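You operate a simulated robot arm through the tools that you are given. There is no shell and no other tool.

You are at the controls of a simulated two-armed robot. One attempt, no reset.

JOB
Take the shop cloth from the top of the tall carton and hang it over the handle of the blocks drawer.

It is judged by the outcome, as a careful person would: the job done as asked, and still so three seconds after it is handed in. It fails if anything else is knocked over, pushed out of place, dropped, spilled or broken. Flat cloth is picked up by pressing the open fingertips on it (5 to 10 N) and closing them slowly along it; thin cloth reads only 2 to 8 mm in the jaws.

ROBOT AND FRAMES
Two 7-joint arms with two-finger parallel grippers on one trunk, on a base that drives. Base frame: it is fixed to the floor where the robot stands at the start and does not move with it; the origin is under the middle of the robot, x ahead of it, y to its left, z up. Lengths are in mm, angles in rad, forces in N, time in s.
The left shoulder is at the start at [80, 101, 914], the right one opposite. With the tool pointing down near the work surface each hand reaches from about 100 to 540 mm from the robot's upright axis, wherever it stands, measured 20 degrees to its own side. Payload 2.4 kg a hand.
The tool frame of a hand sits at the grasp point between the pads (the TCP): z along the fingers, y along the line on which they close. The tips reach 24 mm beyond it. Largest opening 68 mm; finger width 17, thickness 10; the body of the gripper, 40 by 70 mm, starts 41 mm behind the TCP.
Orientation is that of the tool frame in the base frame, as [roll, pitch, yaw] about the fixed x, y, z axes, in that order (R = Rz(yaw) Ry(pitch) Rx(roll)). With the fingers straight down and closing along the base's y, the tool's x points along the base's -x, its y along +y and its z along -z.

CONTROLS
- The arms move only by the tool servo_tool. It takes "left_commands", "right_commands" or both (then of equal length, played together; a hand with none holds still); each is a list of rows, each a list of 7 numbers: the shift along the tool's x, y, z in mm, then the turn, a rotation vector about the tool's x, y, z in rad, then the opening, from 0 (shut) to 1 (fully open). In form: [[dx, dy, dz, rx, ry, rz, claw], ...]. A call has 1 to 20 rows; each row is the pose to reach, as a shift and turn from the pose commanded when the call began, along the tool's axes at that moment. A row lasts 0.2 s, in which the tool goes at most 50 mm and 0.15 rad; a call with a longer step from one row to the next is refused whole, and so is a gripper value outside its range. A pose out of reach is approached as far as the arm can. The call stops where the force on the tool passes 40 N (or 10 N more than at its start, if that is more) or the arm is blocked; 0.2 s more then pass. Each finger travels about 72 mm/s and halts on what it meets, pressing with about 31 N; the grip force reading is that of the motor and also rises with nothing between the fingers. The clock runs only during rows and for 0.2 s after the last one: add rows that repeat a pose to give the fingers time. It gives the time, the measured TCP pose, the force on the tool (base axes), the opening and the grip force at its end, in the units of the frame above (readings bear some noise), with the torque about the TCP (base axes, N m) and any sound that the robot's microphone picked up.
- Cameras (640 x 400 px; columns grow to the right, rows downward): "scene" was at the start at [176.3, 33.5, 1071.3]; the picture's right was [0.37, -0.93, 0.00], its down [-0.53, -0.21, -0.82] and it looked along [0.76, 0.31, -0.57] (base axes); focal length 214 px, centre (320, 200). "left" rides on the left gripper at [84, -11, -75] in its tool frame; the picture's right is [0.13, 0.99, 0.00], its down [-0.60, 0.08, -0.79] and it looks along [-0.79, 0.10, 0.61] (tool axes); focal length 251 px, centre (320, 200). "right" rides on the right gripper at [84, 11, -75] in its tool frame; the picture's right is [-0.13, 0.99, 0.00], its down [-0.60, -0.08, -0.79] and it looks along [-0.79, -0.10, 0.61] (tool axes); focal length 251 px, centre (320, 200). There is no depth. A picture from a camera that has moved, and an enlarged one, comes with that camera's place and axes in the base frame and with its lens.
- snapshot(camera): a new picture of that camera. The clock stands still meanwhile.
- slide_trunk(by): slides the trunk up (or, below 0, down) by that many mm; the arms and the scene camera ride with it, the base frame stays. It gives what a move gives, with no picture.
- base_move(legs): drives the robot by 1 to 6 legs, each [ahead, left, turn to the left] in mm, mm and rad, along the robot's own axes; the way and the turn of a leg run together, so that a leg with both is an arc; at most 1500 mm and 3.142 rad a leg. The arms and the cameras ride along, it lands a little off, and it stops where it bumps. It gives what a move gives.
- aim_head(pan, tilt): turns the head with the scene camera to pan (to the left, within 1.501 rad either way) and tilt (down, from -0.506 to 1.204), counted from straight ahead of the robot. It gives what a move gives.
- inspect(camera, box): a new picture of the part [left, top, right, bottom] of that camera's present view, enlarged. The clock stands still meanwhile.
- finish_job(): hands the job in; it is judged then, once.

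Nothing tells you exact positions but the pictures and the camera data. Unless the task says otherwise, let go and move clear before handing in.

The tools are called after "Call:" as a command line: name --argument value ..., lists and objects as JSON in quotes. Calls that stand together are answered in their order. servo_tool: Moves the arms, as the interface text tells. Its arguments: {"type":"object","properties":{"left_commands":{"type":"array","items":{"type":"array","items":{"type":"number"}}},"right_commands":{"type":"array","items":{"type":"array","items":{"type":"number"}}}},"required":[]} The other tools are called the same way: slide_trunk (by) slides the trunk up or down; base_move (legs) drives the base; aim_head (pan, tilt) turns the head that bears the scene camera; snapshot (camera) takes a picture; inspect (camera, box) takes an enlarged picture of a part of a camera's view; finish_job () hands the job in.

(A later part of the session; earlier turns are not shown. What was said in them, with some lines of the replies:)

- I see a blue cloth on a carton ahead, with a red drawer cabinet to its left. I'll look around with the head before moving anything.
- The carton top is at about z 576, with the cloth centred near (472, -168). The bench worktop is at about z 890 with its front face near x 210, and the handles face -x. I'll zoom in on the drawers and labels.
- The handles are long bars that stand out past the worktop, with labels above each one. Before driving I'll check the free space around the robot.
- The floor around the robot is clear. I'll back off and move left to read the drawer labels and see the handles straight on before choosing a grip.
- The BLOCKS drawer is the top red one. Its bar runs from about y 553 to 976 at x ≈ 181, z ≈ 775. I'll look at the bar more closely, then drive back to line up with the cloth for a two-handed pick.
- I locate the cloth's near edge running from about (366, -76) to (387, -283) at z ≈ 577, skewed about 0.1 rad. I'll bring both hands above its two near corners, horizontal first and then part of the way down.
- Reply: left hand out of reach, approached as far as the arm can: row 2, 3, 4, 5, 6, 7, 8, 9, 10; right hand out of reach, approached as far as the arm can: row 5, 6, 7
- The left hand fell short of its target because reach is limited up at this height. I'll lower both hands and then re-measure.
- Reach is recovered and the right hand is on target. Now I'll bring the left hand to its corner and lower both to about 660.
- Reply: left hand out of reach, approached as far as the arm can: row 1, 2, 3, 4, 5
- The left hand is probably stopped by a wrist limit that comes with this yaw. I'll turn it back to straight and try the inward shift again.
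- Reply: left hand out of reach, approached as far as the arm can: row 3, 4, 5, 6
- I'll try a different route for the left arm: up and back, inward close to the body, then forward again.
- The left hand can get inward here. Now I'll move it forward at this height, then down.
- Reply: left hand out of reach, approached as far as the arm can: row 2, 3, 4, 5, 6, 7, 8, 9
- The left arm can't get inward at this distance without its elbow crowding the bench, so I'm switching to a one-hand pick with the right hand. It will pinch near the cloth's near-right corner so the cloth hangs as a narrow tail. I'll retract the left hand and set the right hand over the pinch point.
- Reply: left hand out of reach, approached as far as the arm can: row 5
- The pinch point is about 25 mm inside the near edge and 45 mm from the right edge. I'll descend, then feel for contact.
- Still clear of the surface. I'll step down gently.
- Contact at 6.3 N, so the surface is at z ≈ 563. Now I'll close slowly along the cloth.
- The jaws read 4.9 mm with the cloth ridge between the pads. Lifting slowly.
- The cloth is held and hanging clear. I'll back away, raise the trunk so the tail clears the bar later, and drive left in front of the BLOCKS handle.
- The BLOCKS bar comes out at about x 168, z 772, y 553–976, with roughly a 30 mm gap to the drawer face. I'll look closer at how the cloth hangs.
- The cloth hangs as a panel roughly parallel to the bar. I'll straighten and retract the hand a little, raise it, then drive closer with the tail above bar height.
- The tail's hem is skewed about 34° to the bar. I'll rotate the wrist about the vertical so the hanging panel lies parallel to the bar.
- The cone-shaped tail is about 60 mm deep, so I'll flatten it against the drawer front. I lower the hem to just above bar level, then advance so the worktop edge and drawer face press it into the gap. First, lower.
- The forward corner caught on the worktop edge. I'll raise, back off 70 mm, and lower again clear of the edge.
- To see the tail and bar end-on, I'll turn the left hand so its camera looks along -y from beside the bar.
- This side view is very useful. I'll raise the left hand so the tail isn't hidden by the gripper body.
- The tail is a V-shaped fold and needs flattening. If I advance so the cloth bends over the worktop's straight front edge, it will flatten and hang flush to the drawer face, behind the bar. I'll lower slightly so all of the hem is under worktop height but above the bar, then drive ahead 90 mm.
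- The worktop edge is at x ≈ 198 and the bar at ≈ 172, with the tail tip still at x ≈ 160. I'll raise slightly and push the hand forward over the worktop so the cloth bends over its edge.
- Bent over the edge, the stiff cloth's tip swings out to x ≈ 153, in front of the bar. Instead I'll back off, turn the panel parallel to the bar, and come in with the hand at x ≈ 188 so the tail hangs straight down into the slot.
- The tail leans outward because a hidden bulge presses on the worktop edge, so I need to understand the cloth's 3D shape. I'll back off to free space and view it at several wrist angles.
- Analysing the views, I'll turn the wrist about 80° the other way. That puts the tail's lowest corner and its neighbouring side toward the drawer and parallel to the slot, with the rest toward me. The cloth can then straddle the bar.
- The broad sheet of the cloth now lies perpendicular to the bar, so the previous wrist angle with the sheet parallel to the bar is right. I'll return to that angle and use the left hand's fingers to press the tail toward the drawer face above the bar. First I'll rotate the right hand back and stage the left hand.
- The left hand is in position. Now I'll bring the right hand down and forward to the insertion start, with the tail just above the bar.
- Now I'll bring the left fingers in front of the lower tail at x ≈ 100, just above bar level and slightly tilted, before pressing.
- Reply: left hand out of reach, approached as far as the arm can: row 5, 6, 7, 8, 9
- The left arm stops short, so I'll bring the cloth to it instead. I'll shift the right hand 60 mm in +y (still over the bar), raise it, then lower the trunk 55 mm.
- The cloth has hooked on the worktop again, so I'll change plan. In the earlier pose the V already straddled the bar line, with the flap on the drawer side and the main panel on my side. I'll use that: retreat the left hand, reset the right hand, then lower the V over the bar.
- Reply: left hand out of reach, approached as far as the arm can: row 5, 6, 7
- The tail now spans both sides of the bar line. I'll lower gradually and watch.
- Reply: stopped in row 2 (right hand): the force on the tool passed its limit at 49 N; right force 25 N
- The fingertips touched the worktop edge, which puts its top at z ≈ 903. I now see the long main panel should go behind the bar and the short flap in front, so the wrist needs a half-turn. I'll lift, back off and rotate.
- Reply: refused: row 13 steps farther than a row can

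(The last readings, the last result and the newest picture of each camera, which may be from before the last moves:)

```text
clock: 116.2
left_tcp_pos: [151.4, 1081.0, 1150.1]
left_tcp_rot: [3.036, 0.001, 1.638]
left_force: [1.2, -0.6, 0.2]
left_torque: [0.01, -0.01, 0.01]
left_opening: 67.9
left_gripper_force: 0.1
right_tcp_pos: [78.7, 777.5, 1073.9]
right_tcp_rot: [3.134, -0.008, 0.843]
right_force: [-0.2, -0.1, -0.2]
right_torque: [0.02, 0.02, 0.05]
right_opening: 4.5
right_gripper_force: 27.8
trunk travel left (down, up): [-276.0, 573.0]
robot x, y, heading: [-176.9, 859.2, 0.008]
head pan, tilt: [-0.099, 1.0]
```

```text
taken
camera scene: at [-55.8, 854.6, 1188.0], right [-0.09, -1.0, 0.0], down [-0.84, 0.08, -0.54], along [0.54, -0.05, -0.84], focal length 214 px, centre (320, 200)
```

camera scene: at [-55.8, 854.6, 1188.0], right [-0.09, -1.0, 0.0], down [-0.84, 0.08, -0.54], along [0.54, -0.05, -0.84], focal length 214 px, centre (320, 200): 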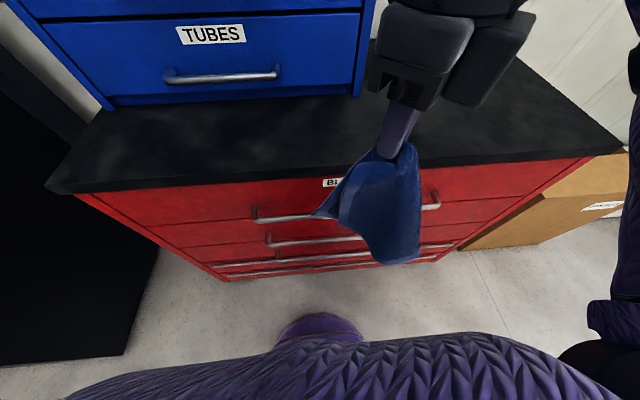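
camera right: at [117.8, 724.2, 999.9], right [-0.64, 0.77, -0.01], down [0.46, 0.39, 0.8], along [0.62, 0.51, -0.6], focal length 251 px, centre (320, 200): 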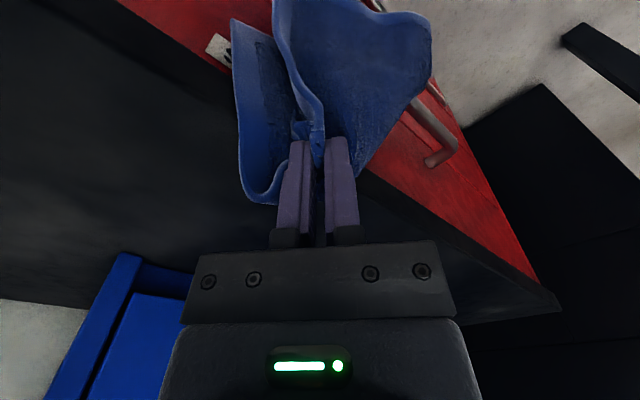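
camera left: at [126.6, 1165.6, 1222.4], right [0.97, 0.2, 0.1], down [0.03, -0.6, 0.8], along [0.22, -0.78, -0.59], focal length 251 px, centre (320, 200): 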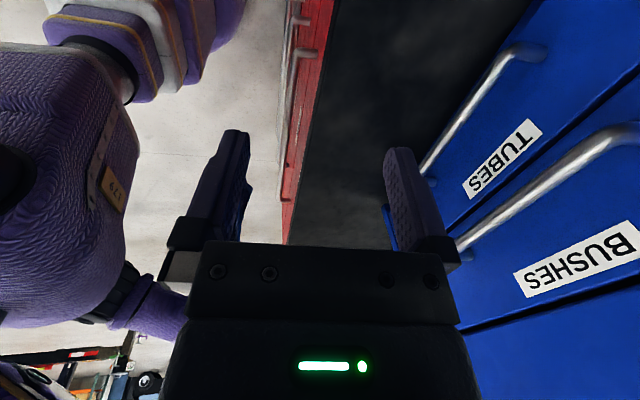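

The half-turn worked. The flap now faces me and the main panel faces the drawers. I'll advance part of the way and check from the side.

Call:
servo_tool --right_commands '[[0, 0, 20, 0, 0, 0, 0], [0, 0, 38, 0, 0, 0, 0], [13, 15, 38, 0, 0, 0, 0], [27, 30, 38, 0, 0, 0, 0], [40.6, 45.6, 38, 0, 0, 0, 0], [40.6, 45.6, 38, 0, 0, 0, 0], [40.6, 45.6, 38, 0, 0, 0, 0]]'

Call:
inspect --camera "left" --box '[160, 0, 480, 250]'

Call:
inspect --camera "scene" --box '[220, 80, 460, 270]'

```text
clock: 117.8
left_tcp_pos: [150.5, 1082.0, 1149.0]
left_tcp_rot: [3.036, 0.004, 1.636]
left_force: [-0.4, -0.5, 0.5]
left_torque: [0.03, -0.03, 0.01]
left_opening: 68.0
left_gripper_force: 0.2
right_tcp_pos: [140.2, 777.9, 1035.3]
right_tcp_rot: [3.134, -0.005, 0.845]
right_force: [0.9, 0.1, 0.2]
right_torque: [0.01, 0.01, 0.1]
right_opening: 4.4
right_gripper_force: 27.9
trunk travel left (down, up): [-276.0, 573.0]
robot x, y, heading: [-183.9, 860.2, 0.002]
head pan, tilt: [-0.099, 1.0]
```

```text
1.60 times, centred on (320, 125) of left
camera zoom: at [126.6, 1165.6, 1222.4], right [0.97, 0.2, 0.1], down [0.03, -0.6, 0.8], along [0.22, -0.78, -0.59], focal length 402 px, centre (320, 320)
```

zoom: 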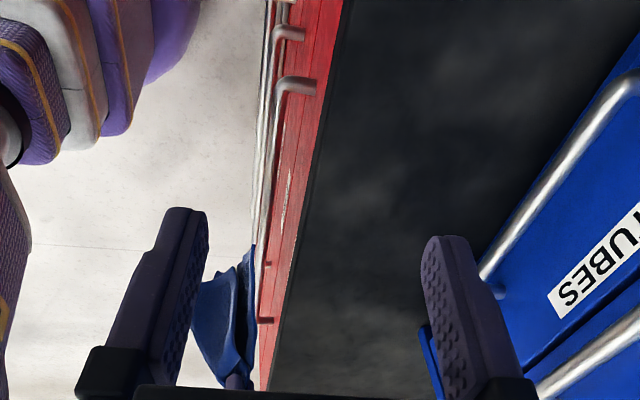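

```text
2.11 times, centred on (340, 175) of scene
camera zoom: at [-55.8, 854.6, 1188.0], right [-0.09, -1.0, 0.0], down [-0.84, 0.08, -0.54], along [0.54, -0.05, -0.84], focal length 452 px, centre (278, 253)
```

zoom: 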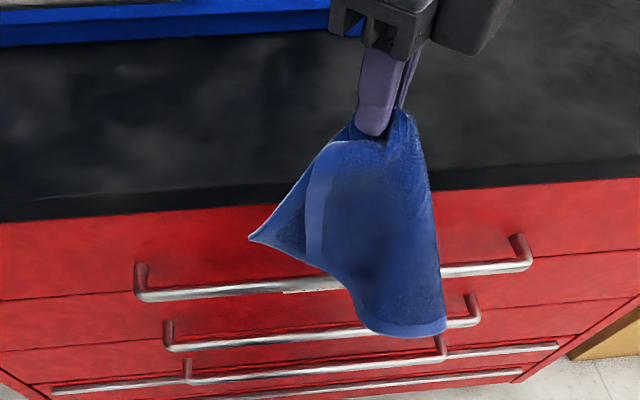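

New idea: lay the cloth's tail on the free worktop, then drag the held corner over the front edge and down in front of the bar. The trailing half will slip off the edge and drop behind the bar. I'll raise the trunk a bit and turn the wrist back to straight.

Call:
slide_trunk --by 60

Call:
servo_tool --right_commands '[[0, 0, -5, 0, 0, -0.143, 0], [0, 0, -10, 0, 0, -0.286, 0], [0, 0, -15, 0, 0, -0.429, 0], [0, 0, -20, 0, 0, -0.572, 0], [0, 0, -25, 0, 0, -0.715, 0], [0, 0, -30, 0, 0, -0.858, 0], [0, 0, -35, 0, 0, -1.0, 0], [0, 0, -40, 0, 0, -1.144, 0], [0, 0, -45, 0, 0, -1.287, 0], [0, 0, -50, 0, 0, -1.43, 0], [0, 0, -55, 0, 0, -1.573, 0], [0, 0, -60, 0, 0, -1.716, 0], [0, 0, -60, 0, 0, -1.859, 0], [0, 0, -60, 0, 0, -2.0, 0], [0, 0, -60, 0, 0, -2.145, 0], [0, 0, -60, 0, 0, -2.29, 0], [0, 0, -60, 0, 0, -2.29, 0]]'

Call:
snapshot --camera "scene"

```text
clock: 118.8
left_tcp_pos: [151.2, 1082.4, 1209.1]
left_tcp_rot: [3.035, 0.003, 1.639]
left_force: [0.0, 0.0, 0.4]
left_torque: [-0.03, 0.0, -0.01]
left_opening: 68.0
left_gripper_force: 0.1
right_tcp_pos: [139.7, 778.0, 1095.5]
right_tcp_rot: [3.134, -0.006, 0.844]
right_force: [0.2, 0.1, 0.8]
right_torque: [-0.02, 0.02, 0.06]
right_opening: 4.6
right_gripper_force: 27.8
trunk travel left (down, up): [-336.0, 513.0]
robot x, y, heading: [-183.8, 864.9, 0.005]
head pan, tilt: [-0.099, 1.0]
```

```text
clock: 122.3
left_tcp_pos: [151.7, 1081.0, 1210.6]
left_tcp_rot: [3.035, 0.003, 1.639]
left_force: [-0.1, 0.0, 0.4]
left_torque: [-0.01, 0.02, 0.01]
left_opening: 67.9
left_gripper_force: 0.1
right_tcp_pos: [139.4, 777.8, 1157.6]
right_tcp_rot: [3.14, 0.009, 3.137]
right_force: [-0.1, 0.1, -0.1]
right_torque: [-0.04, 0.01, -0.08]
right_opening: 4.6
right_gripper_force: 28.0
trunk travel left (down, up): [-336.0, 513.0]
robot x, y, heading: [-179.5, 861.3, 0.006]
head pan, tilt: [-0.099, 1.0]
```

```text
taken
camera scene: at [-67.7, 854.5, 1248.7], right [-0.09, -1.0, 0.0], down [-0.84, 0.08, -0.54], along [0.54, -0.05, -0.84], focal length 214 px, centre (320, 200)
```

scene: 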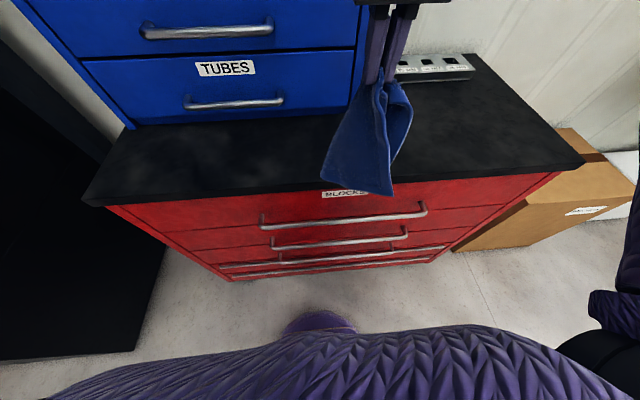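

Call:
servo_tool --right_commands '[[-35, 0, 5, 0, 0, 0, 0], [-70, 0, 10, 0, 0, 0, 0], [-105, 0, 15, 0, 0, 0, 0], [-140, 0, 20, 0, 0, 0, 0], [-140, 0, 20, 0, 0, 0, 0], [-140, 0, 20, 0, 0, 0, 0]]'

Call:
snapshot --camera "scene"

Call:
snapshot --camera "left"

```text
clock: 123.8
left_tcp_pos: [150.9, 1081.9, 1211.2]
left_tcp_rot: [3.037, 0.003, 1.639]
left_force: [0.0, -0.1, -0.3]
left_torque: [0.0, -0.02, 0.01]
left_opening: 68.3
left_gripper_force: 0.0
right_tcp_pos: [281.0, 777.3, 1136.5]
right_tcp_rot: [3.141, 0.01, 3.135]
right_force: [-0.5, 0.3, -0.3]
right_torque: [0.03, 0.01, -0.09]
right_opening: 4.5
right_gripper_force: 27.8
trunk travel left (down, up): [-336.0, 513.0]
robot x, y, heading: [-180.6, 863.4, 0.005]
head pan, tilt: [-0.099, 1.0]
```

```text
taken
camera scene: at [-67.7, 854.5, 1248.7], right [-0.09, -1.0, 0.0], down [-0.84, 0.08, -0.54], along [0.54, -0.05, -0.84], focal length 214 px, centre (320, 200)
```

scene: 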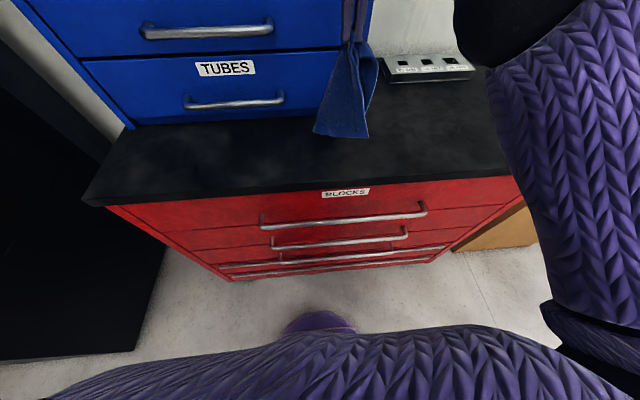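

```text
taken
camera left: at [126.6, 1165.5, 1282.4], right [0.97, 0.2, 0.1], down [0.03, -0.6, 0.8], along [0.22, -0.78, -0.59], focal length 251 px, centre (320, 200)
```

left: 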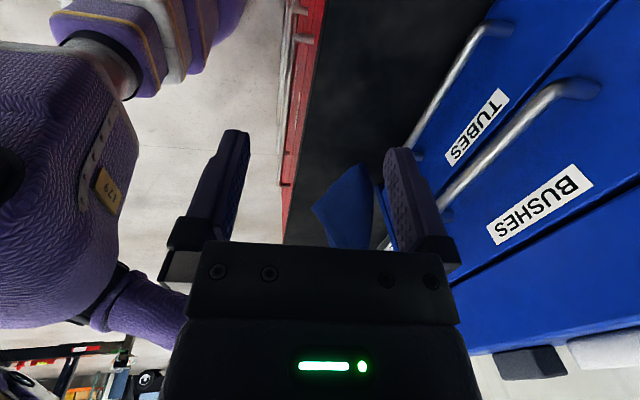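

Now I'll lower while moving back toward the front edge so the tail lies on the worktop.

Call:
servo_tool --right_commands '[[5, 0, 25, 0, 0, 0, 0], [10, 0, 50, 0, 0, 0, 0], [18, 0, 75, 0, 0, 0, 0], [26, 0, 100, 0, 0, 0, 0], [36, 0, 125, 0, 0, 0, 0], [48, 0, 150, 0, 0, 0, 0], [60, 0, 172, 0, 0, 0, 0], [72, 0, 188, 0, 0, 0, 0], [80, 0, 192, 0, 0, 0, 0], [80, 0, 192, 0, 0, 0, 0]]'

Call:
snapshot --camera "scene"

Call:
snapshot --camera "left"

Call:
snapshot --camera "right"

```text
clock: 126.0
left_tcp_pos: [151.2, 1081.2, 1211.4]
left_tcp_rot: [3.035, 0.003, 1.64]
left_force: [0.0, 0.4, 0.0]
left_torque: [-0.01, -0.03, -0.03]
left_opening: 67.9
left_gripper_force: 0.0
right_tcp_pos: [200.9, 776.9, 944.0]
right_tcp_rot: [3.14, 0.008, 3.134]
right_force: [0.3, 0.8, -0.2]
right_torque: [0.01, 0.01, -0.11]
right_opening: 4.5
right_gripper_force: 28.1
trunk travel left (down, up): [-336.0, 513.0]
robot x, y, heading: [-181.2, 859.3, 0.008]
head pan, tilt: [-0.099, 1.0]
```

```text
taken
camera scene: at [-67.7, 854.5, 1248.7], right [-0.09, -1.0, 0.0], down [-0.84, 0.08, -0.54], along [0.54, -0.05, -0.84], focal length 214 px, centre (320, 200)
```

scene: 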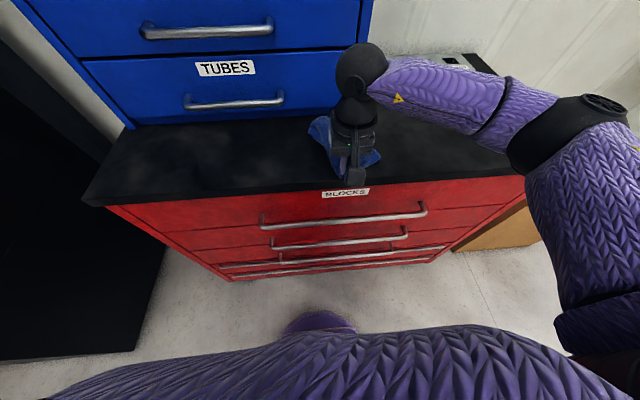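

```text
taken
camera left: at [126.7, 1165.6, 1282.4], right [0.97, 0.2, 0.1], down [0.03, -0.6, 0.8], along [0.22, -0.78, -0.59], focal length 251 px, centre (320, 200)
```

left: 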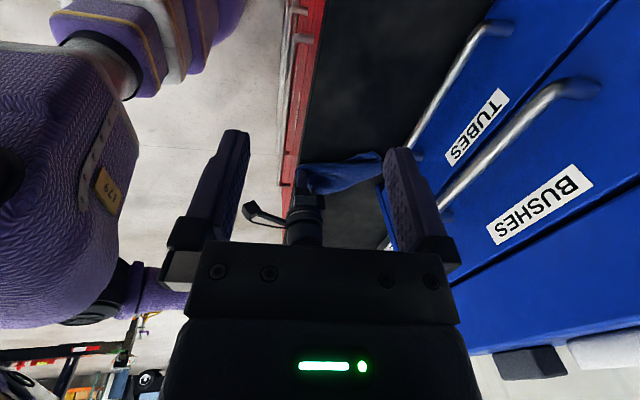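

```text
taken
camera right: at [117.1, 790.2, 1017.8], right [0.14, 0.99, 0.0], down [0.6, -0.08, 0.8], along [0.79, -0.11, -0.6], focal length 251 px, centre (320, 200)
```

right: 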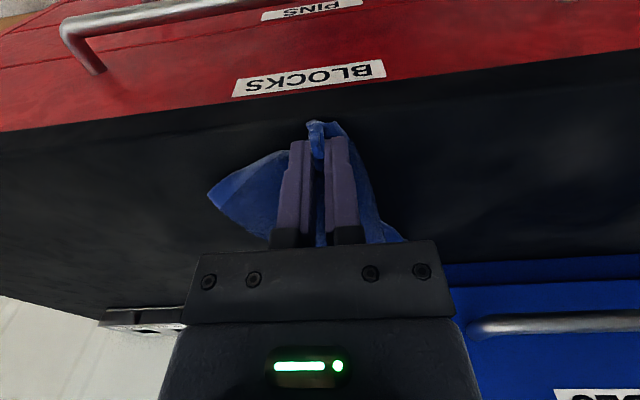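

The tail lies on the worktop ahead of the hand. Now I'll drag the held corner over the edge and down in front of the bar, tilting the hand so it stays clear of the worktop.

Call:
servo_tool --right_commands '[[12, 0, 2, 0, 0, 0, 0], [24, 0, 4, 0, -0.05, 0, 0], [38, 0, 10, 0, -0.1, 0, 0], [48, 0, 25, 0, -0.15, 0, 0], [55, 0, 45, 0, -0.2, 0, 0], [58, 0, 65, 0, -0.25, 0, 0], [58, 0, 85, 0, -0.3, 0, 0], [58, 0, 85, 0, -0.3, 0, 0]]'

Call:
snapshot --camera "scene"

Call:
snapshot --camera "left"

Call:
snapshot --camera "right"

```text
clock: 127.8
left_tcp_pos: [150.6, 1081.7, 1211.0]
left_tcp_rot: [3.035, 0.004, 1.638]
left_force: [-0.7, 0.5, -0.4]
left_torque: [0.01, 0.01, 0.0]
left_opening: 67.8
left_gripper_force: 0.0
right_tcp_pos: [143.3, 776.7, 858.4]
right_tcp_rot: [3.141, 0.309, 3.133]
right_force: [-0.3, 0.8, 0.4]
right_torque: [0.04, -0.02, -0.06]
right_opening: 4.2
right_gripper_force: 27.4
trunk travel left (down, up): [-336.0, 513.0]
robot x, y, heading: [-179.3, 860.9, 0.006]
head pan, tilt: [-0.099, 1.0]
```

```text
taken
camera scene: at [-67.7, 854.5, 1248.7], right [-0.09, -1.0, 0.0], down [-0.84, 0.08, -0.54], along [0.54, -0.05, -0.84], focal length 214 px, centre (320, 200)
```

scene: 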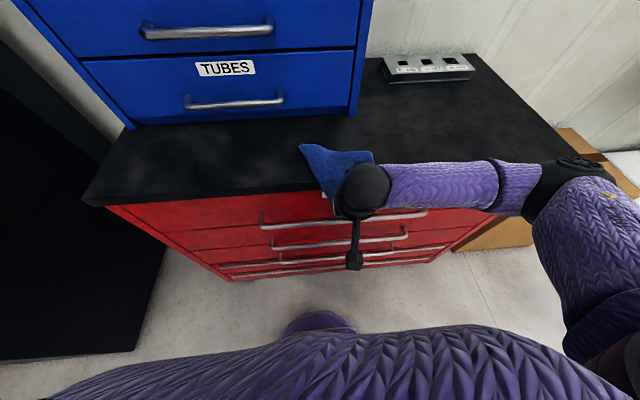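

```text
taken
camera left: at [126.6, 1165.6, 1282.4], right [0.97, 0.2, 0.1], down [0.03, -0.6, 0.8], along [0.22, -0.78, -0.59], focal length 251 px, centre (320, 200)
```

left: 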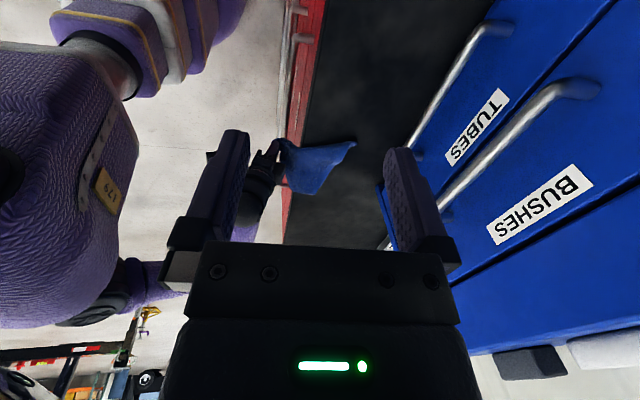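

```text
taken
camera right: at [41.8, 789.4, 903.5], right [0.13, 0.99, 0.04], down [0.33, -0.08, 0.94], along [0.93, -0.11, -0.34], focal length 251 px, centre (320, 200)
```

right: 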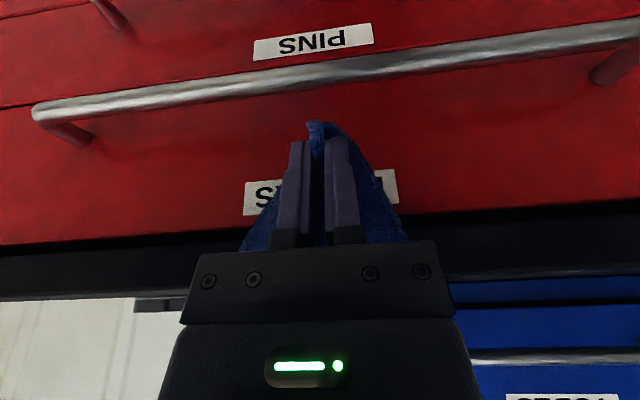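

It's working: the cloth runs over the worktop edge to the hand. I'll continue down in front of the bar in steps.

Call:
servo_tool --right_commands '[[6, 0, 19, 0, 0, 0, 0], [12, 0, 38, 0, 0, 0, 0], [18.2, 0, 57, 0, 0, 0, 0], [18.2, 0, 57, 0, 0, 0, 0]]'

Call:
inspect --camera "scene" --box '[240, 100, 440, 280]'

Call:
inspect --camera "left" --box '[200, 60, 400, 220]'

Call:
snapshot --camera "right"

```text
clock: 128.8
left_tcp_pos: [151.8, 1082.3, 1210.4]
left_tcp_rot: [3.037, 0.003, 1.638]
left_force: [0.0, 0.1, -0.1]
left_torque: [0.01, 0.0, 0.04]
left_opening: 68.0
left_gripper_force: 0.0
right_tcp_pos: [144.7, 778.2, 798.6]
right_tcp_rot: [3.14, 0.308, 3.136]
right_force: [-1.0, -0.4, 2.7]
right_torque: [0.01, -0.03, -0.03]
right_opening: 4.4
right_gripper_force: 27.8
trunk travel left (down, up): [-336.0, 513.0]
robot x, y, heading: [-180.0, 863.9, 0.006]
head pan, tilt: [-0.099, 1.0]
```

```text
2.22 times, centred on (340, 190) of scene
camera zoom: at [-68.0, 854.6, 1248.8], right [-0.09, -1.0, 0.0], down [-0.84, 0.08, -0.54], along [0.54, -0.05, -0.84], focal length 477 px, centre (276, 222)
```

zoom: 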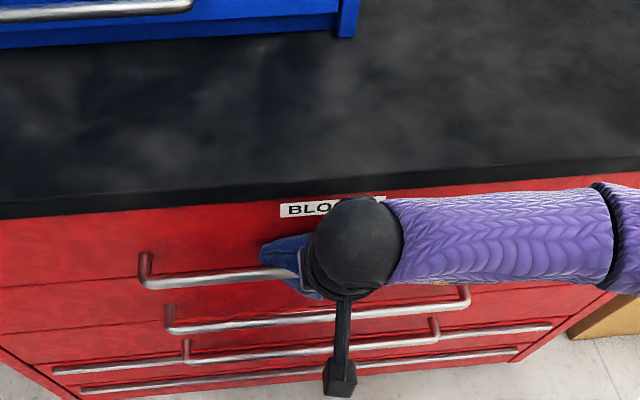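

```text
2.50 times, centred on (300, 140) of left
camera zoom: at [126.3, 1165.6, 1282.5], right [0.97, 0.2, 0.1], down [0.03, -0.6, 0.8], along [0.22, -0.78, -0.59], focal length 629 px, centre (370, 350)
```

zoom: 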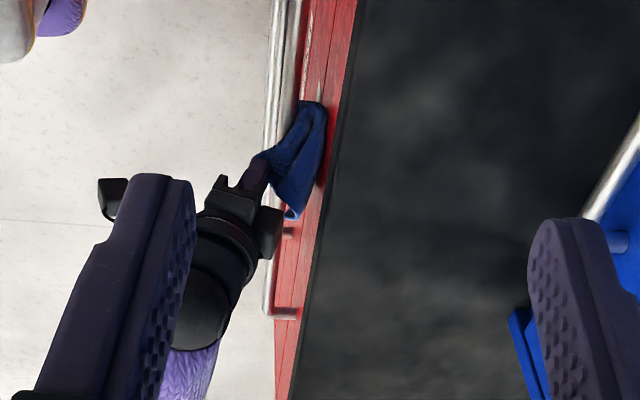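

```text
taken
camera right: at [42.3, 791.0, 843.4], right [0.13, 0.99, 0.04], down [0.33, -0.08, 0.94], along [0.93, -0.11, -0.34], focal length 251 px, centre (320, 200)
```

right: 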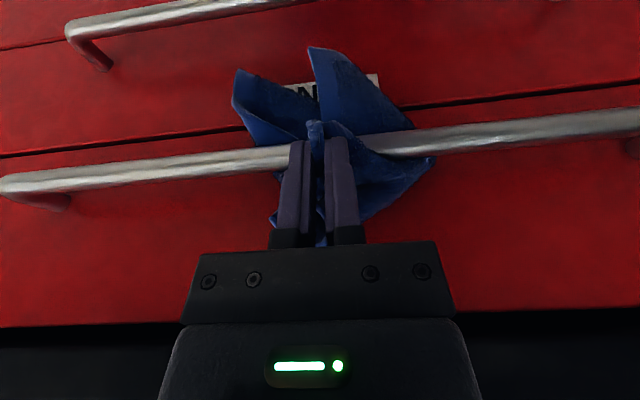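

The tail slipped off the edge and dropped near the bar. Let me look closely.

Call:
inspect --camera "right" --box '[200, 30, 460, 240]'

Call:
inspect --camera "left" --box '[260, 80, 340, 150]'

```text
1.90 times, centred on (330, 135) of right
camera zoom: at [42.3, 791.0, 843.4], right [0.13, 0.99, 0.04], down [0.33, -0.08, 0.94], along [0.93, -0.11, -0.34], focal length 479 px, centre (301, 324)
```

zoom: 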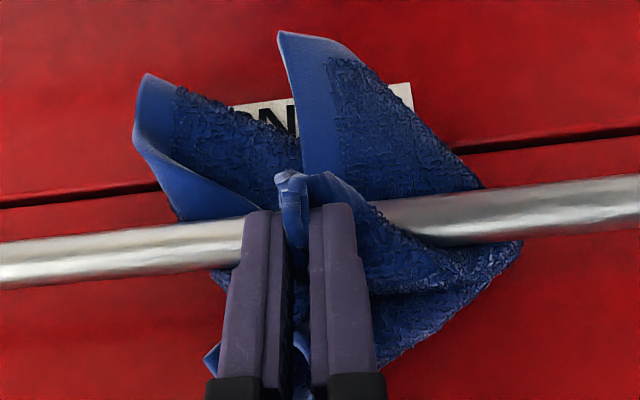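

```text
5.71 times, centred on (300, 115) of left
camera zoom: at [126.3, 1165.6, 1282.5], right [0.97, 0.2, 0.1], down [0.03, -0.6, 0.8], along [0.22, -0.78, -0.59], focal length 1437 px, centre (434, 686)
```

zoom: 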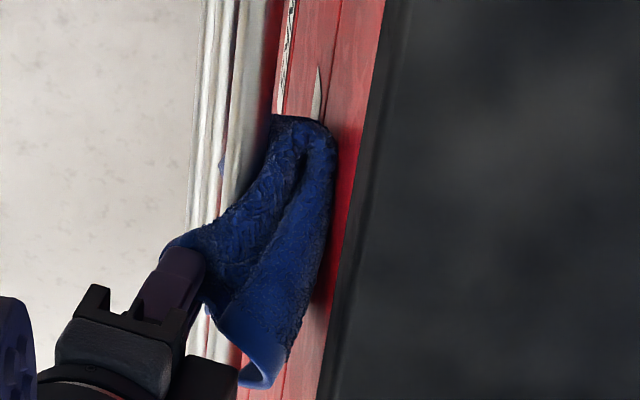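

The cloth is over the bar, with the tails behind it and the held corner in front. I'll pull the front corner down to balance the drape.

Call:
servo_tool --right_commands '[[8, 0, 11, 0, 0, 0, 0], [13, 0, 22, 0, 0, 0, 0], [18, 0, 34, 0, 0, 0, 0], [22, 0, 46, 0, 0, 0, 0], [22, 0, 46, 0, 0, 0, 0]]'

Call:
inspect --camera "right" --box '[160, 0, 480, 240]'

Call:
inspect --camera "left" --box '[240, 80, 360, 180]'

```text
clock: 129.9
left_tcp_pos: [150.4, 1081.8, 1210.5]
left_tcp_rot: [3.037, 0.004, 1.638]
left_force: [1.3, -0.1, 0.3]
left_torque: [0.02, -0.03, 0.0]
left_opening: 68.2
left_gripper_force: 0.1
right_tcp_pos: [137.2, 778.1, 747.8]
right_tcp_rot: [3.14, 0.312, 3.134]
right_force: [-0.6, -0.3, 0.0]
right_torque: [-0.01, 0.0, -0.06]
right_opening: 4.6
right_gripper_force: 27.6
trunk travel left (down, up): [-336.0, 513.0]
robot x, y, heading: [-178.5, 864.6, -0.0]
head pan, tilt: [-0.099, 1.0]
```

```text
1.67 times, centred on (320, 120) of right
camera zoom: at [36.5, 791.0, 794.5], right [0.13, 0.99, 0.04], down [0.33, -0.08, 0.94], along [0.93, -0.11, -0.34], focal length 419 px, centre (320, 333)
```

zoom: 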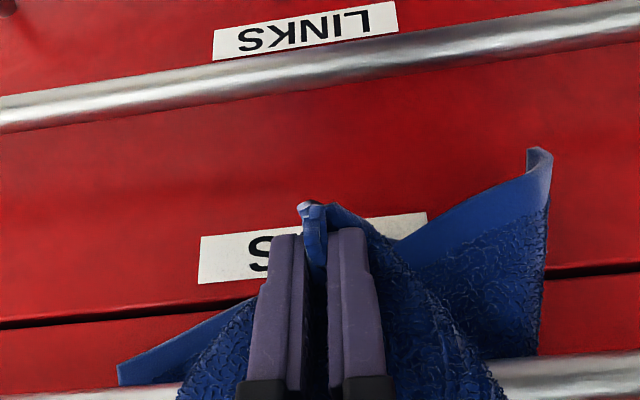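

```text
4.00 times, centred on (300, 130) of left
camera zoom: at [126.6, 1165.6, 1282.4], right [0.97, 0.2, 0.1], down [0.03, -0.6, 0.8], along [0.22, -0.78, -0.59], focal length 1006 px, centre (400, 480)
```

zoom: 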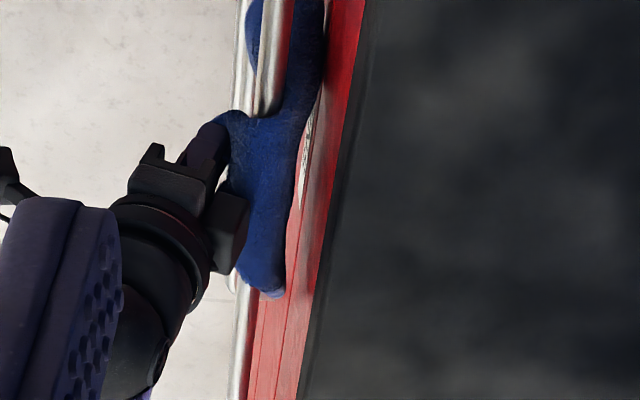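

Call:
snapshot --camera "left"

Call:
inspect --camera "left" --box '[240, 40, 380, 180]'

Call:
inspect --camera "scene" --box '[220, 160, 440, 300]'

Call:
snapshot --camera "right"

```text
taken
camera left: at [126.6, 1165.6, 1282.4], right [0.97, 0.2, 0.1], down [0.03, -0.6, 0.8], along [0.22, -0.78, -0.59], focal length 251 px, centre (320, 200)
```

left: 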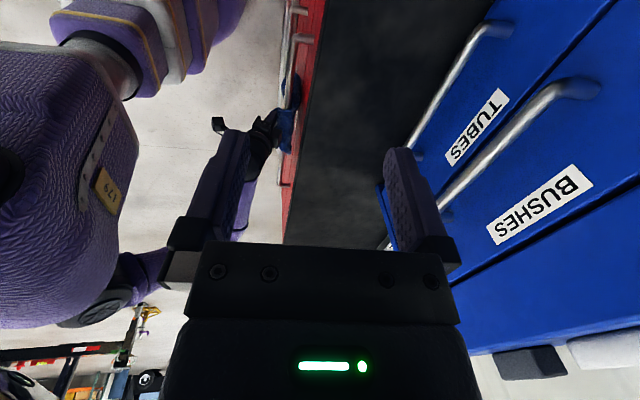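

```text
2.86 times, centred on (310, 110) of left
camera zoom: at [126.6, 1165.6, 1282.4], right [0.97, 0.2, 0.1], down [0.03, -0.6, 0.8], along [0.22, -0.78, -0.59], focal length 718 px, centre (349, 457)
```

zoom: 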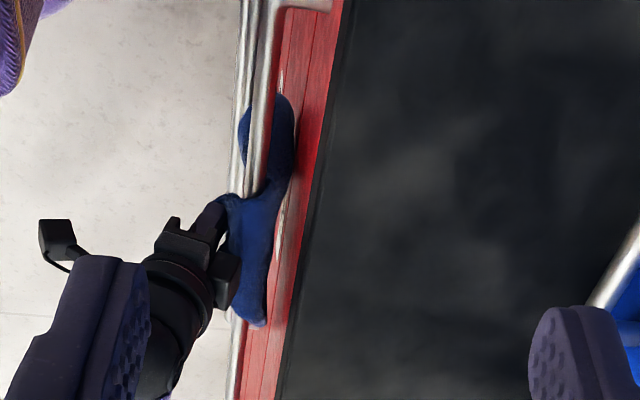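

```text
2.86 times, centred on (330, 230) of scene
camera zoom: at [-67.7, 854.5, 1248.7], right [-0.09, -1.0, 0.0], down [-0.84, 0.08, -0.54], along [0.54, -0.05, -0.84], focal length 613 px, centre (291, 114)
```

zoom: 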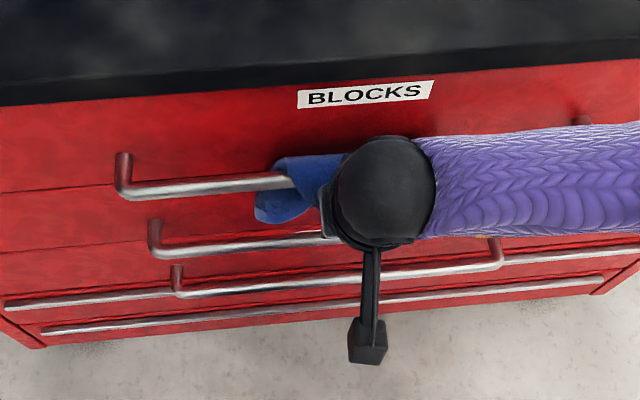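

```text
taken
camera right: at [36.5, 791.0, 794.5], right [0.13, 0.99, 0.04], down [0.33, -0.08, 0.94], along [0.93, -0.11, -0.34], focal length 251 px, centre (320, 200)
```

right: 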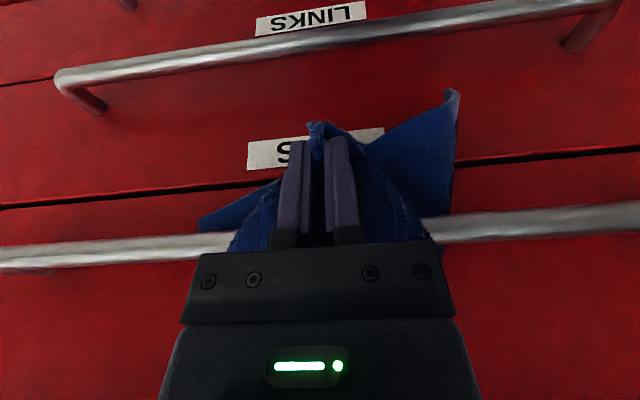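

Cloth is on both sides of the bar, with somewhat more behind. I'll pull the front down about 22 mm more to balance it, then check before releasing.

Call:
servo_tool --right_commands '[[3.3, 0, 10, 0, 0, 0, 0], [6.7, 0, 21, 0, 0, 0, 0], [6.7, 0, 21, 0, 0, 0, 0]]'

Call:
snapshot --camera "right"

Call:
inspect --camera "left" --box '[240, 40, 380, 180]'

Call:
inspect --camera "scene" --box '[220, 160, 440, 300]'

```text
clock: 130.8
left_tcp_pos: [151.0, 1080.9, 1209.7]
left_tcp_rot: [3.035, 0.001, 1.638]
left_force: [-0.7, -0.3, -0.3]
left_torque: [-0.01, -0.01, 0.03]
left_opening: 68.0
left_gripper_force: 0.0
right_tcp_pos: [137.3, 779.7, 726.9]
right_tcp_rot: [3.141, 0.31, 3.134]
right_force: [-1.8, 0.0, 3.0]
right_torque: [0.0, -0.15, -0.08]
right_opening: 4.5
right_gripper_force: 28.0
trunk travel left (down, up): [-336.0, 513.0]
robot x, y, heading: [-176.7, 859.5, 0.001]
head pan, tilt: [-0.099, 1.0]
```

```text
taken
camera right: at [35.3, 791.1, 772.0], right [0.13, 0.99, 0.04], down [0.33, -0.08, 0.94], along [0.93, -0.11, -0.34], focal length 251 px, centre (320, 200)
```

right: 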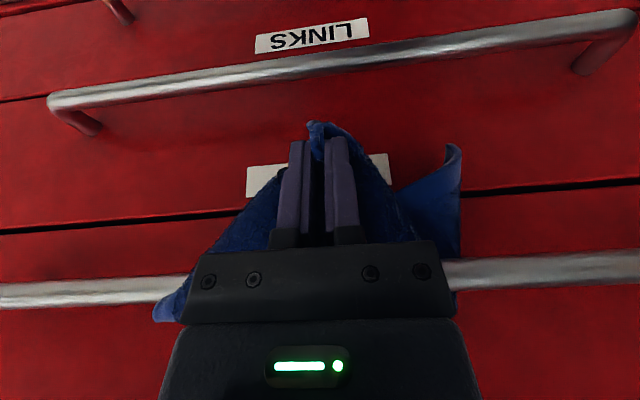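

```text
2.86 times, centred on (310, 110) of left
camera zoom: at [126.3, 1165.6, 1282.5], right [0.97, 0.2, 0.1], down [0.03, -0.6, 0.8], along [0.22, -0.78, -0.59], focal length 718 px, centre (349, 457)
```

zoom: 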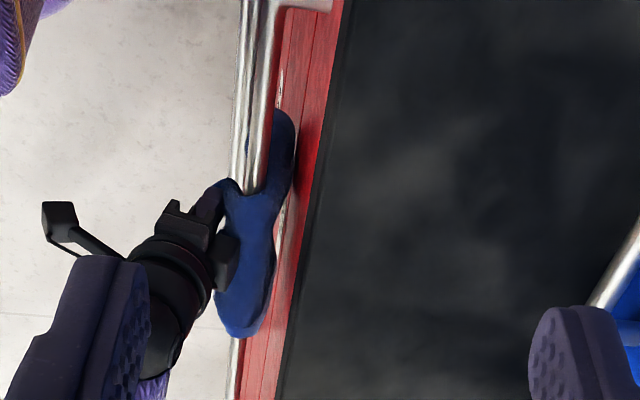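

```text
2.86 times, centred on (330, 230) of scene
camera zoom: at [-68.0, 854.6, 1248.8], right [-0.09, -1.0, 0.0], down [-0.84, 0.08, -0.54], along [0.54, -0.05, -0.84], focal length 613 px, centre (291, 114)
```

zoom: 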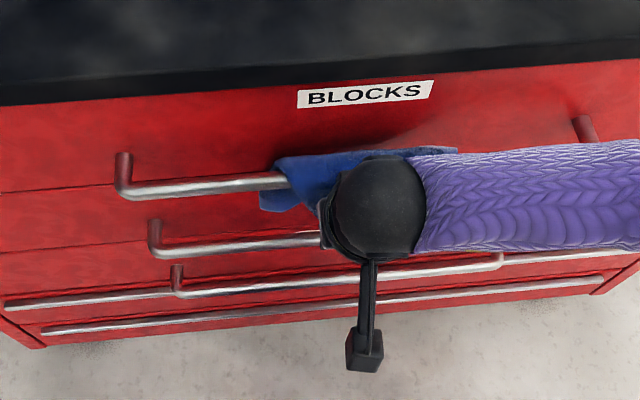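

It now looks well balanced. I'll relax slightly, open the fingers a little, and withdraw straight back toward the robot.

Call:
servo_tool --right_commands '[[-1.5, 0, -5, 0, 0, 0, 0], [-1.5, 0, -5, 0, 0, 0, 0.1], [-1.5, 0, -5, 0, 0, 0, 0.2], [-1.5, 0, -5, 0, 0, 0, 0.3], [-1.5, 0, -5, 0, 0, 0, 0.3], [-1.5, 0, -5, 0, 0, 0, 0.3]]'

Call:
snapshot --camera "right"

Call:
inspect --camera "left" --box '[240, 40, 380, 180]'

```text
clock: 132.2
left_tcp_pos: [150.9, 1081.4, 1210.4]
left_tcp_rot: [3.033, 0.005, 1.638]
left_force: [0.1, -0.5, 0.4]
left_torque: [-0.03, 0.0, 0.0]
left_opening: 67.9
left_gripper_force: 0.0
right_tcp_pos: [136.9, 779.1, 732.4]
right_tcp_rot: [3.14, 0.31, 3.134]
right_force: [0.0, -0.6, 0.8]
right_torque: [0.01, -0.02, 0.0]
right_opening: 20.6
right_gripper_force: 0.0
trunk travel left (down, up): [-336.0, 513.0]
robot x, y, heading: [-180.1, 863.6, 0.0]
head pan, tilt: [-0.099, 1.0]
```

```text
taken
camera right: at [35.2, 791.1, 777.2], right [0.13, 0.99, 0.04], down [0.33, -0.08, 0.94], along [0.93, -0.11, -0.34], focal length 251 px, centre (320, 200)
```

right: 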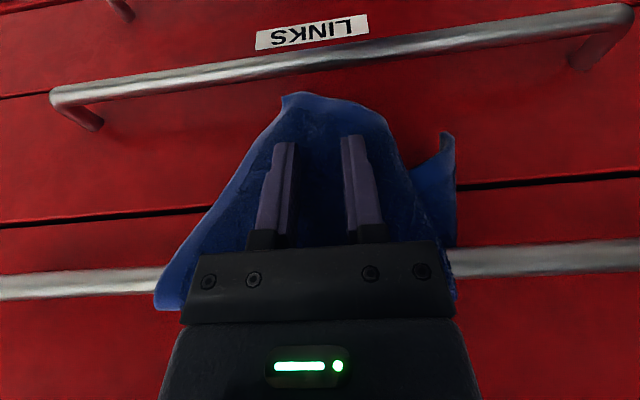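

```text
2.86 times, centred on (310, 110) of left
camera zoom: at [126.6, 1165.6, 1282.4], right [0.97, 0.2, 0.1], down [0.03, -0.6, 0.8], along [0.22, -0.78, -0.59], focal length 718 px, centre (349, 457)
```

zoom: 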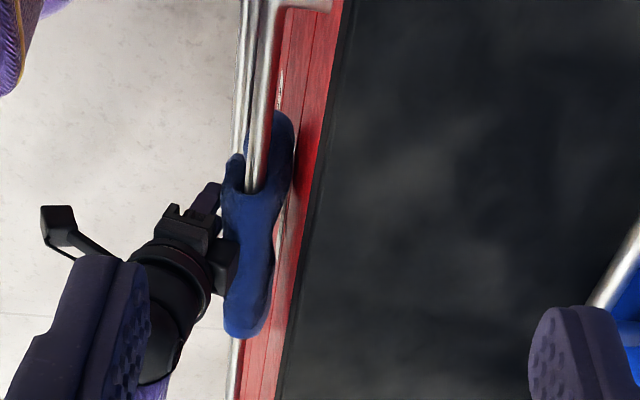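

The cloth opened out flat in front and stays over the bar. I'll withdraw the hand straight back.

Call:
servo_tool --right_commands '[[14, 0, -5, 0, 0, 0, 0.3], [33, 0, -11, 0, 0, 0, 0.3], [57, 0, -18, 0, 0, 0, 0.3], [81, 0, -26, 0, 0, 0, 0.3], [105, 0, -34, 0, 0, 0, 0.3], [105, 0, -34, 0, 0, 0, 0.3]]'

Call:
snapshot --camera "right"

Call:
inspect --camera "left" --box '[240, 40, 380, 180]'

Call:
inspect --camera "scene" --box '[220, 160, 440, 300]'

```text
clock: 133.6
left_tcp_pos: [150.7, 1082.4, 1209.7]
left_tcp_rot: [3.036, 0.003, 1.639]
left_force: [0.2, -1.0, 0.5]
left_torque: [0.02, 0.01, -0.01]
left_opening: 68.0
left_gripper_force: 0.1
right_tcp_pos: [27.2, 780.9, 732.7]
right_tcp_rot: [3.139, 0.31, 3.133]
right_force: [-0.5, 0.1, -1.1]
right_torque: [0.03, -0.02, 0.03]
right_opening: 20.6
right_gripper_force: 0.1
trunk travel left (down, up): [-336.0, 513.0]
robot x, y, heading: [-182.4, 857.8, 0.008]
head pan, tilt: [-0.099, 1.0]
```

```text
taken
camera right: at [-75.6, 793.3, 777.5], right [0.13, 0.99, 0.04], down [0.33, -0.08, 0.94], along [0.93, -0.11, -0.34], focal length 251 px, centre (320, 200)
```

right: 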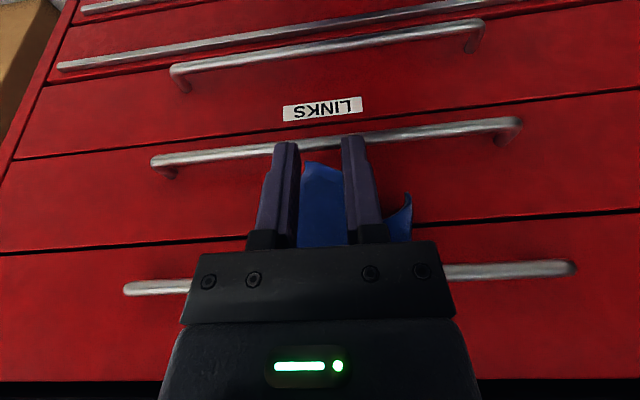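

```text
2.86 times, centred on (310, 110) of left
camera zoom: at [126.7, 1165.6, 1282.3], right [0.97, 0.2, 0.1], down [0.03, -0.6, 0.8], along [0.22, -0.78, -0.59], focal length 718 px, centre (349, 457)
```

zoom: 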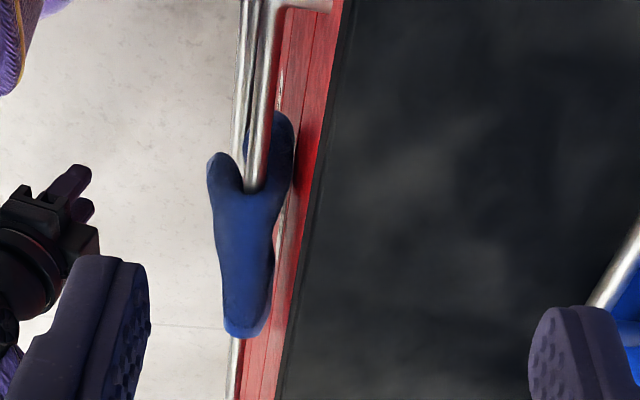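

```text
2.86 times, centred on (330, 230) of scene
camera zoom: at [-67.7, 854.6, 1248.7], right [-0.09, -1.0, 0.0], down [-0.84, 0.08, -0.54], along [0.54, -0.05, -0.84], focal length 613 px, centre (291, 114)
```

zoom: 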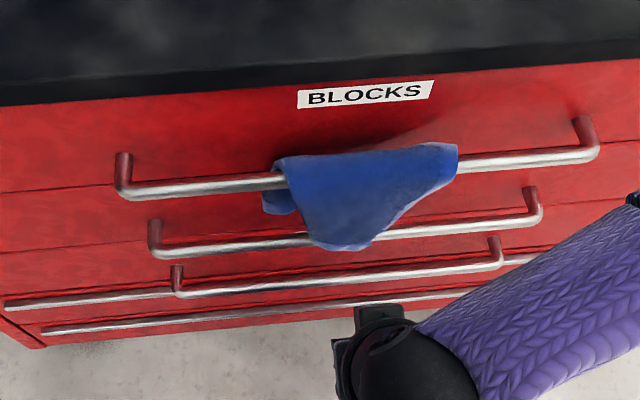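

The cloth hangs saddle-like over the BLOCKS handle, with both sides draped. I'll back the robot away, let time pass, and verify.

Call:
base_move --legs '[[-300, 0, 0]]'

Call:
servo_tool --right_commands '[[0, 0, -20, 0, 0, 0, 0.3], [0, 0, -20, 0, 0, 0, 0.3], [0, 0, -20, 0, 0, 0, 0.3], [0, 0, -20, 0, 0, 0, 0.3], [0, 0, -20, 0, 0, 0, 0.3], [0, 0, -20, 0, 0, 0, 0.3], [0, 0, -20, 0, 0, 0, 0.3], [0, 0, -20, 0, 0, 0, 0.3], [0, 0, -20, 0, 0, 0, 0.3], [0, 0, -20, 0, 0, 0, 0.3]]'

Call:
aim_head --pan -0.1 --tilt 0.75

Call:
snapshot --camera "scene"

Call:
inspect --camera "scene" --box '[240, 120, 440, 280]'

Call:
snapshot --camera "right"

```text
clock: 135.6
left_tcp_pos: [-154.9, 1078.8, 1209.9]
left_tcp_rot: [3.033, 0.003, 1.637]
left_force: [0.0, -0.4, 0.3]
left_torque: [0.0, 0.04, -0.01]
left_opening: 68.2
left_gripper_force: 0.1
right_tcp_pos: [-279.8, 779.4, 732.6]
right_tcp_rot: [3.14, 0.311, 3.133]
right_force: [0.1, -0.8, -0.5]
right_torque: [0.04, 0.04, 0.01]
right_opening: 20.5
right_gripper_force: 0.1
trunk travel left (down, up): [-336.0, 513.0]
robot x, y, heading: [-489.6, 858.3, 0.008]
head pan, tilt: [-0.099, 1.0]
```

```text
clock: 137.8
left_tcp_pos: [-154.7, 1079.4, 1210.9]
left_tcp_rot: [3.035, 0.004, 1.638]
left_force: [-0.7, -0.5, 1.7]
left_torque: [0.02, -0.01, 0.03]
left_opening: 68.0
left_gripper_force: 0.1
right_tcp_pos: [-284.6, 778.9, 750.6]
right_tcp_rot: [3.14, 0.311, 3.133]
right_force: [-0.3, 0.5, -0.2]
right_torque: [0.0, -0.04, 0.0]
right_opening: 20.5
right_gripper_force: 0.1
trunk travel left (down, up): [-336.0, 513.0]
robot x, y, heading: [-489.1, 863.9, 0.003]
head pan, tilt: [-0.099, 1.0]
```

```text
clock: 138.6
left_tcp_pos: [-153.8, 1079.2, 1210.5]
left_tcp_rot: [3.036, 0.005, 1.637]
left_force: [0.8, -0.4, -0.2]
left_torque: [0.02, 0.0, -0.03]
left_opening: 68.1
left_gripper_force: 0.1
right_tcp_pos: [-283.1, 779.1, 750.1]
right_tcp_rot: [3.14, 0.311, 3.132]
right_force: [-0.1, 0.1, -0.1]
right_torque: [0.02, -0.03, -0.01]
right_opening: 20.4
right_gripper_force: 0.1
trunk travel left (down, up): [-336.0, 513.0]
robot x, y, heading: [-485.1, 857.6, 0.0]
head pan, tilt: [-0.099, 0.75]
```

```text
taken
camera scene: at [-359.4, 851.7, 1267.8], right [-0.1, -1.0, 0.0], down [-0.68, 0.07, -0.73], along [0.73, -0.07, -0.68], focal length 214 px, centre (320, 200)
```

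scene: 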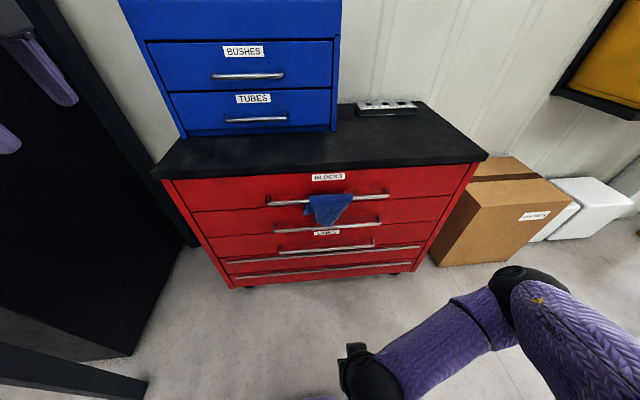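

```text
2.50 times, centred on (340, 200) of scene
camera zoom: at [-359.4, 851.7, 1267.8], right [-0.1, -1.0, 0.0], down [-0.68, 0.07, -0.73], along [0.73, -0.07, -0.68], focal length 536 px, centre (270, 200)
```

zoom: 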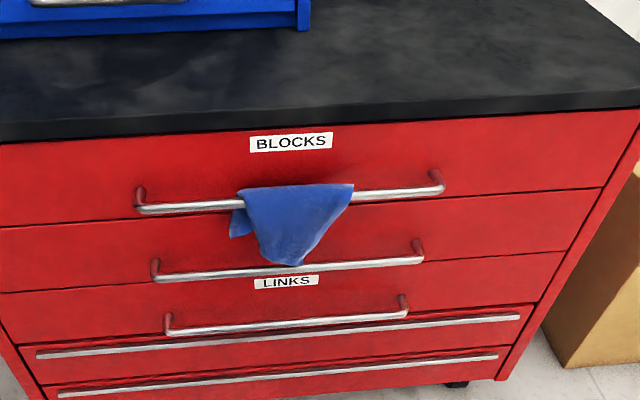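

```text
taken
camera right: at [-385.8, 790.9, 796.2], right [0.13, 0.99, 0.04], down [0.33, -0.08, 0.94], along [0.93, -0.11, -0.34], focal length 251 px, centre (320, 200)
```

right: 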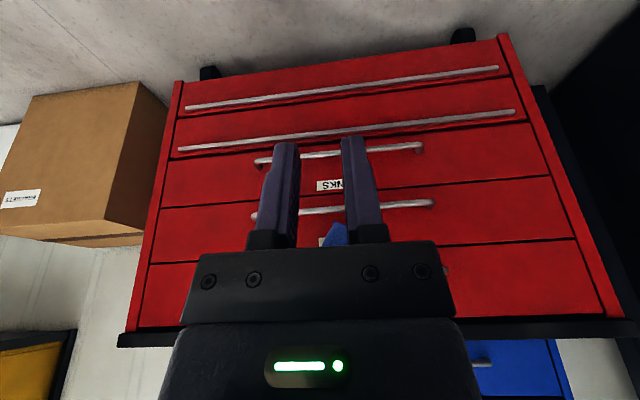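

The cloth hangs over the BLOCKS drawer handle, draped on both sides, and hasn't moved in the six seconds since release. Both hands are clear and everything else is in place, so I'm handing in.

Call:
finish_job

```text
The job is handed in.
```

The shop cloth is hanging over the handle of the BLOCKS drawer, the top drawer of the red cabinet. It drapes both in front of the bar and behind it. It hadn't moved when I last checked, about six seconds after letting go, and both hands were clear when I handed the job in.

- **Pick-up:** I took the cloth off the carton with the right hand, near one corner, because the left arm could not reach the other corner.
- **Hanging:** Several tries at lowering it straight in behind the bar failed. I then laid it on the worktop and pulled the held corner over the front edge, so the rest dropped behind the bar.
- **Contact with the bench:** During one of those tries the right fingertips pressed on the front edge of the worktop at about 49 N before the move stopped. In the final pictures the cabinet, the carton and the things on the bench all look in place.
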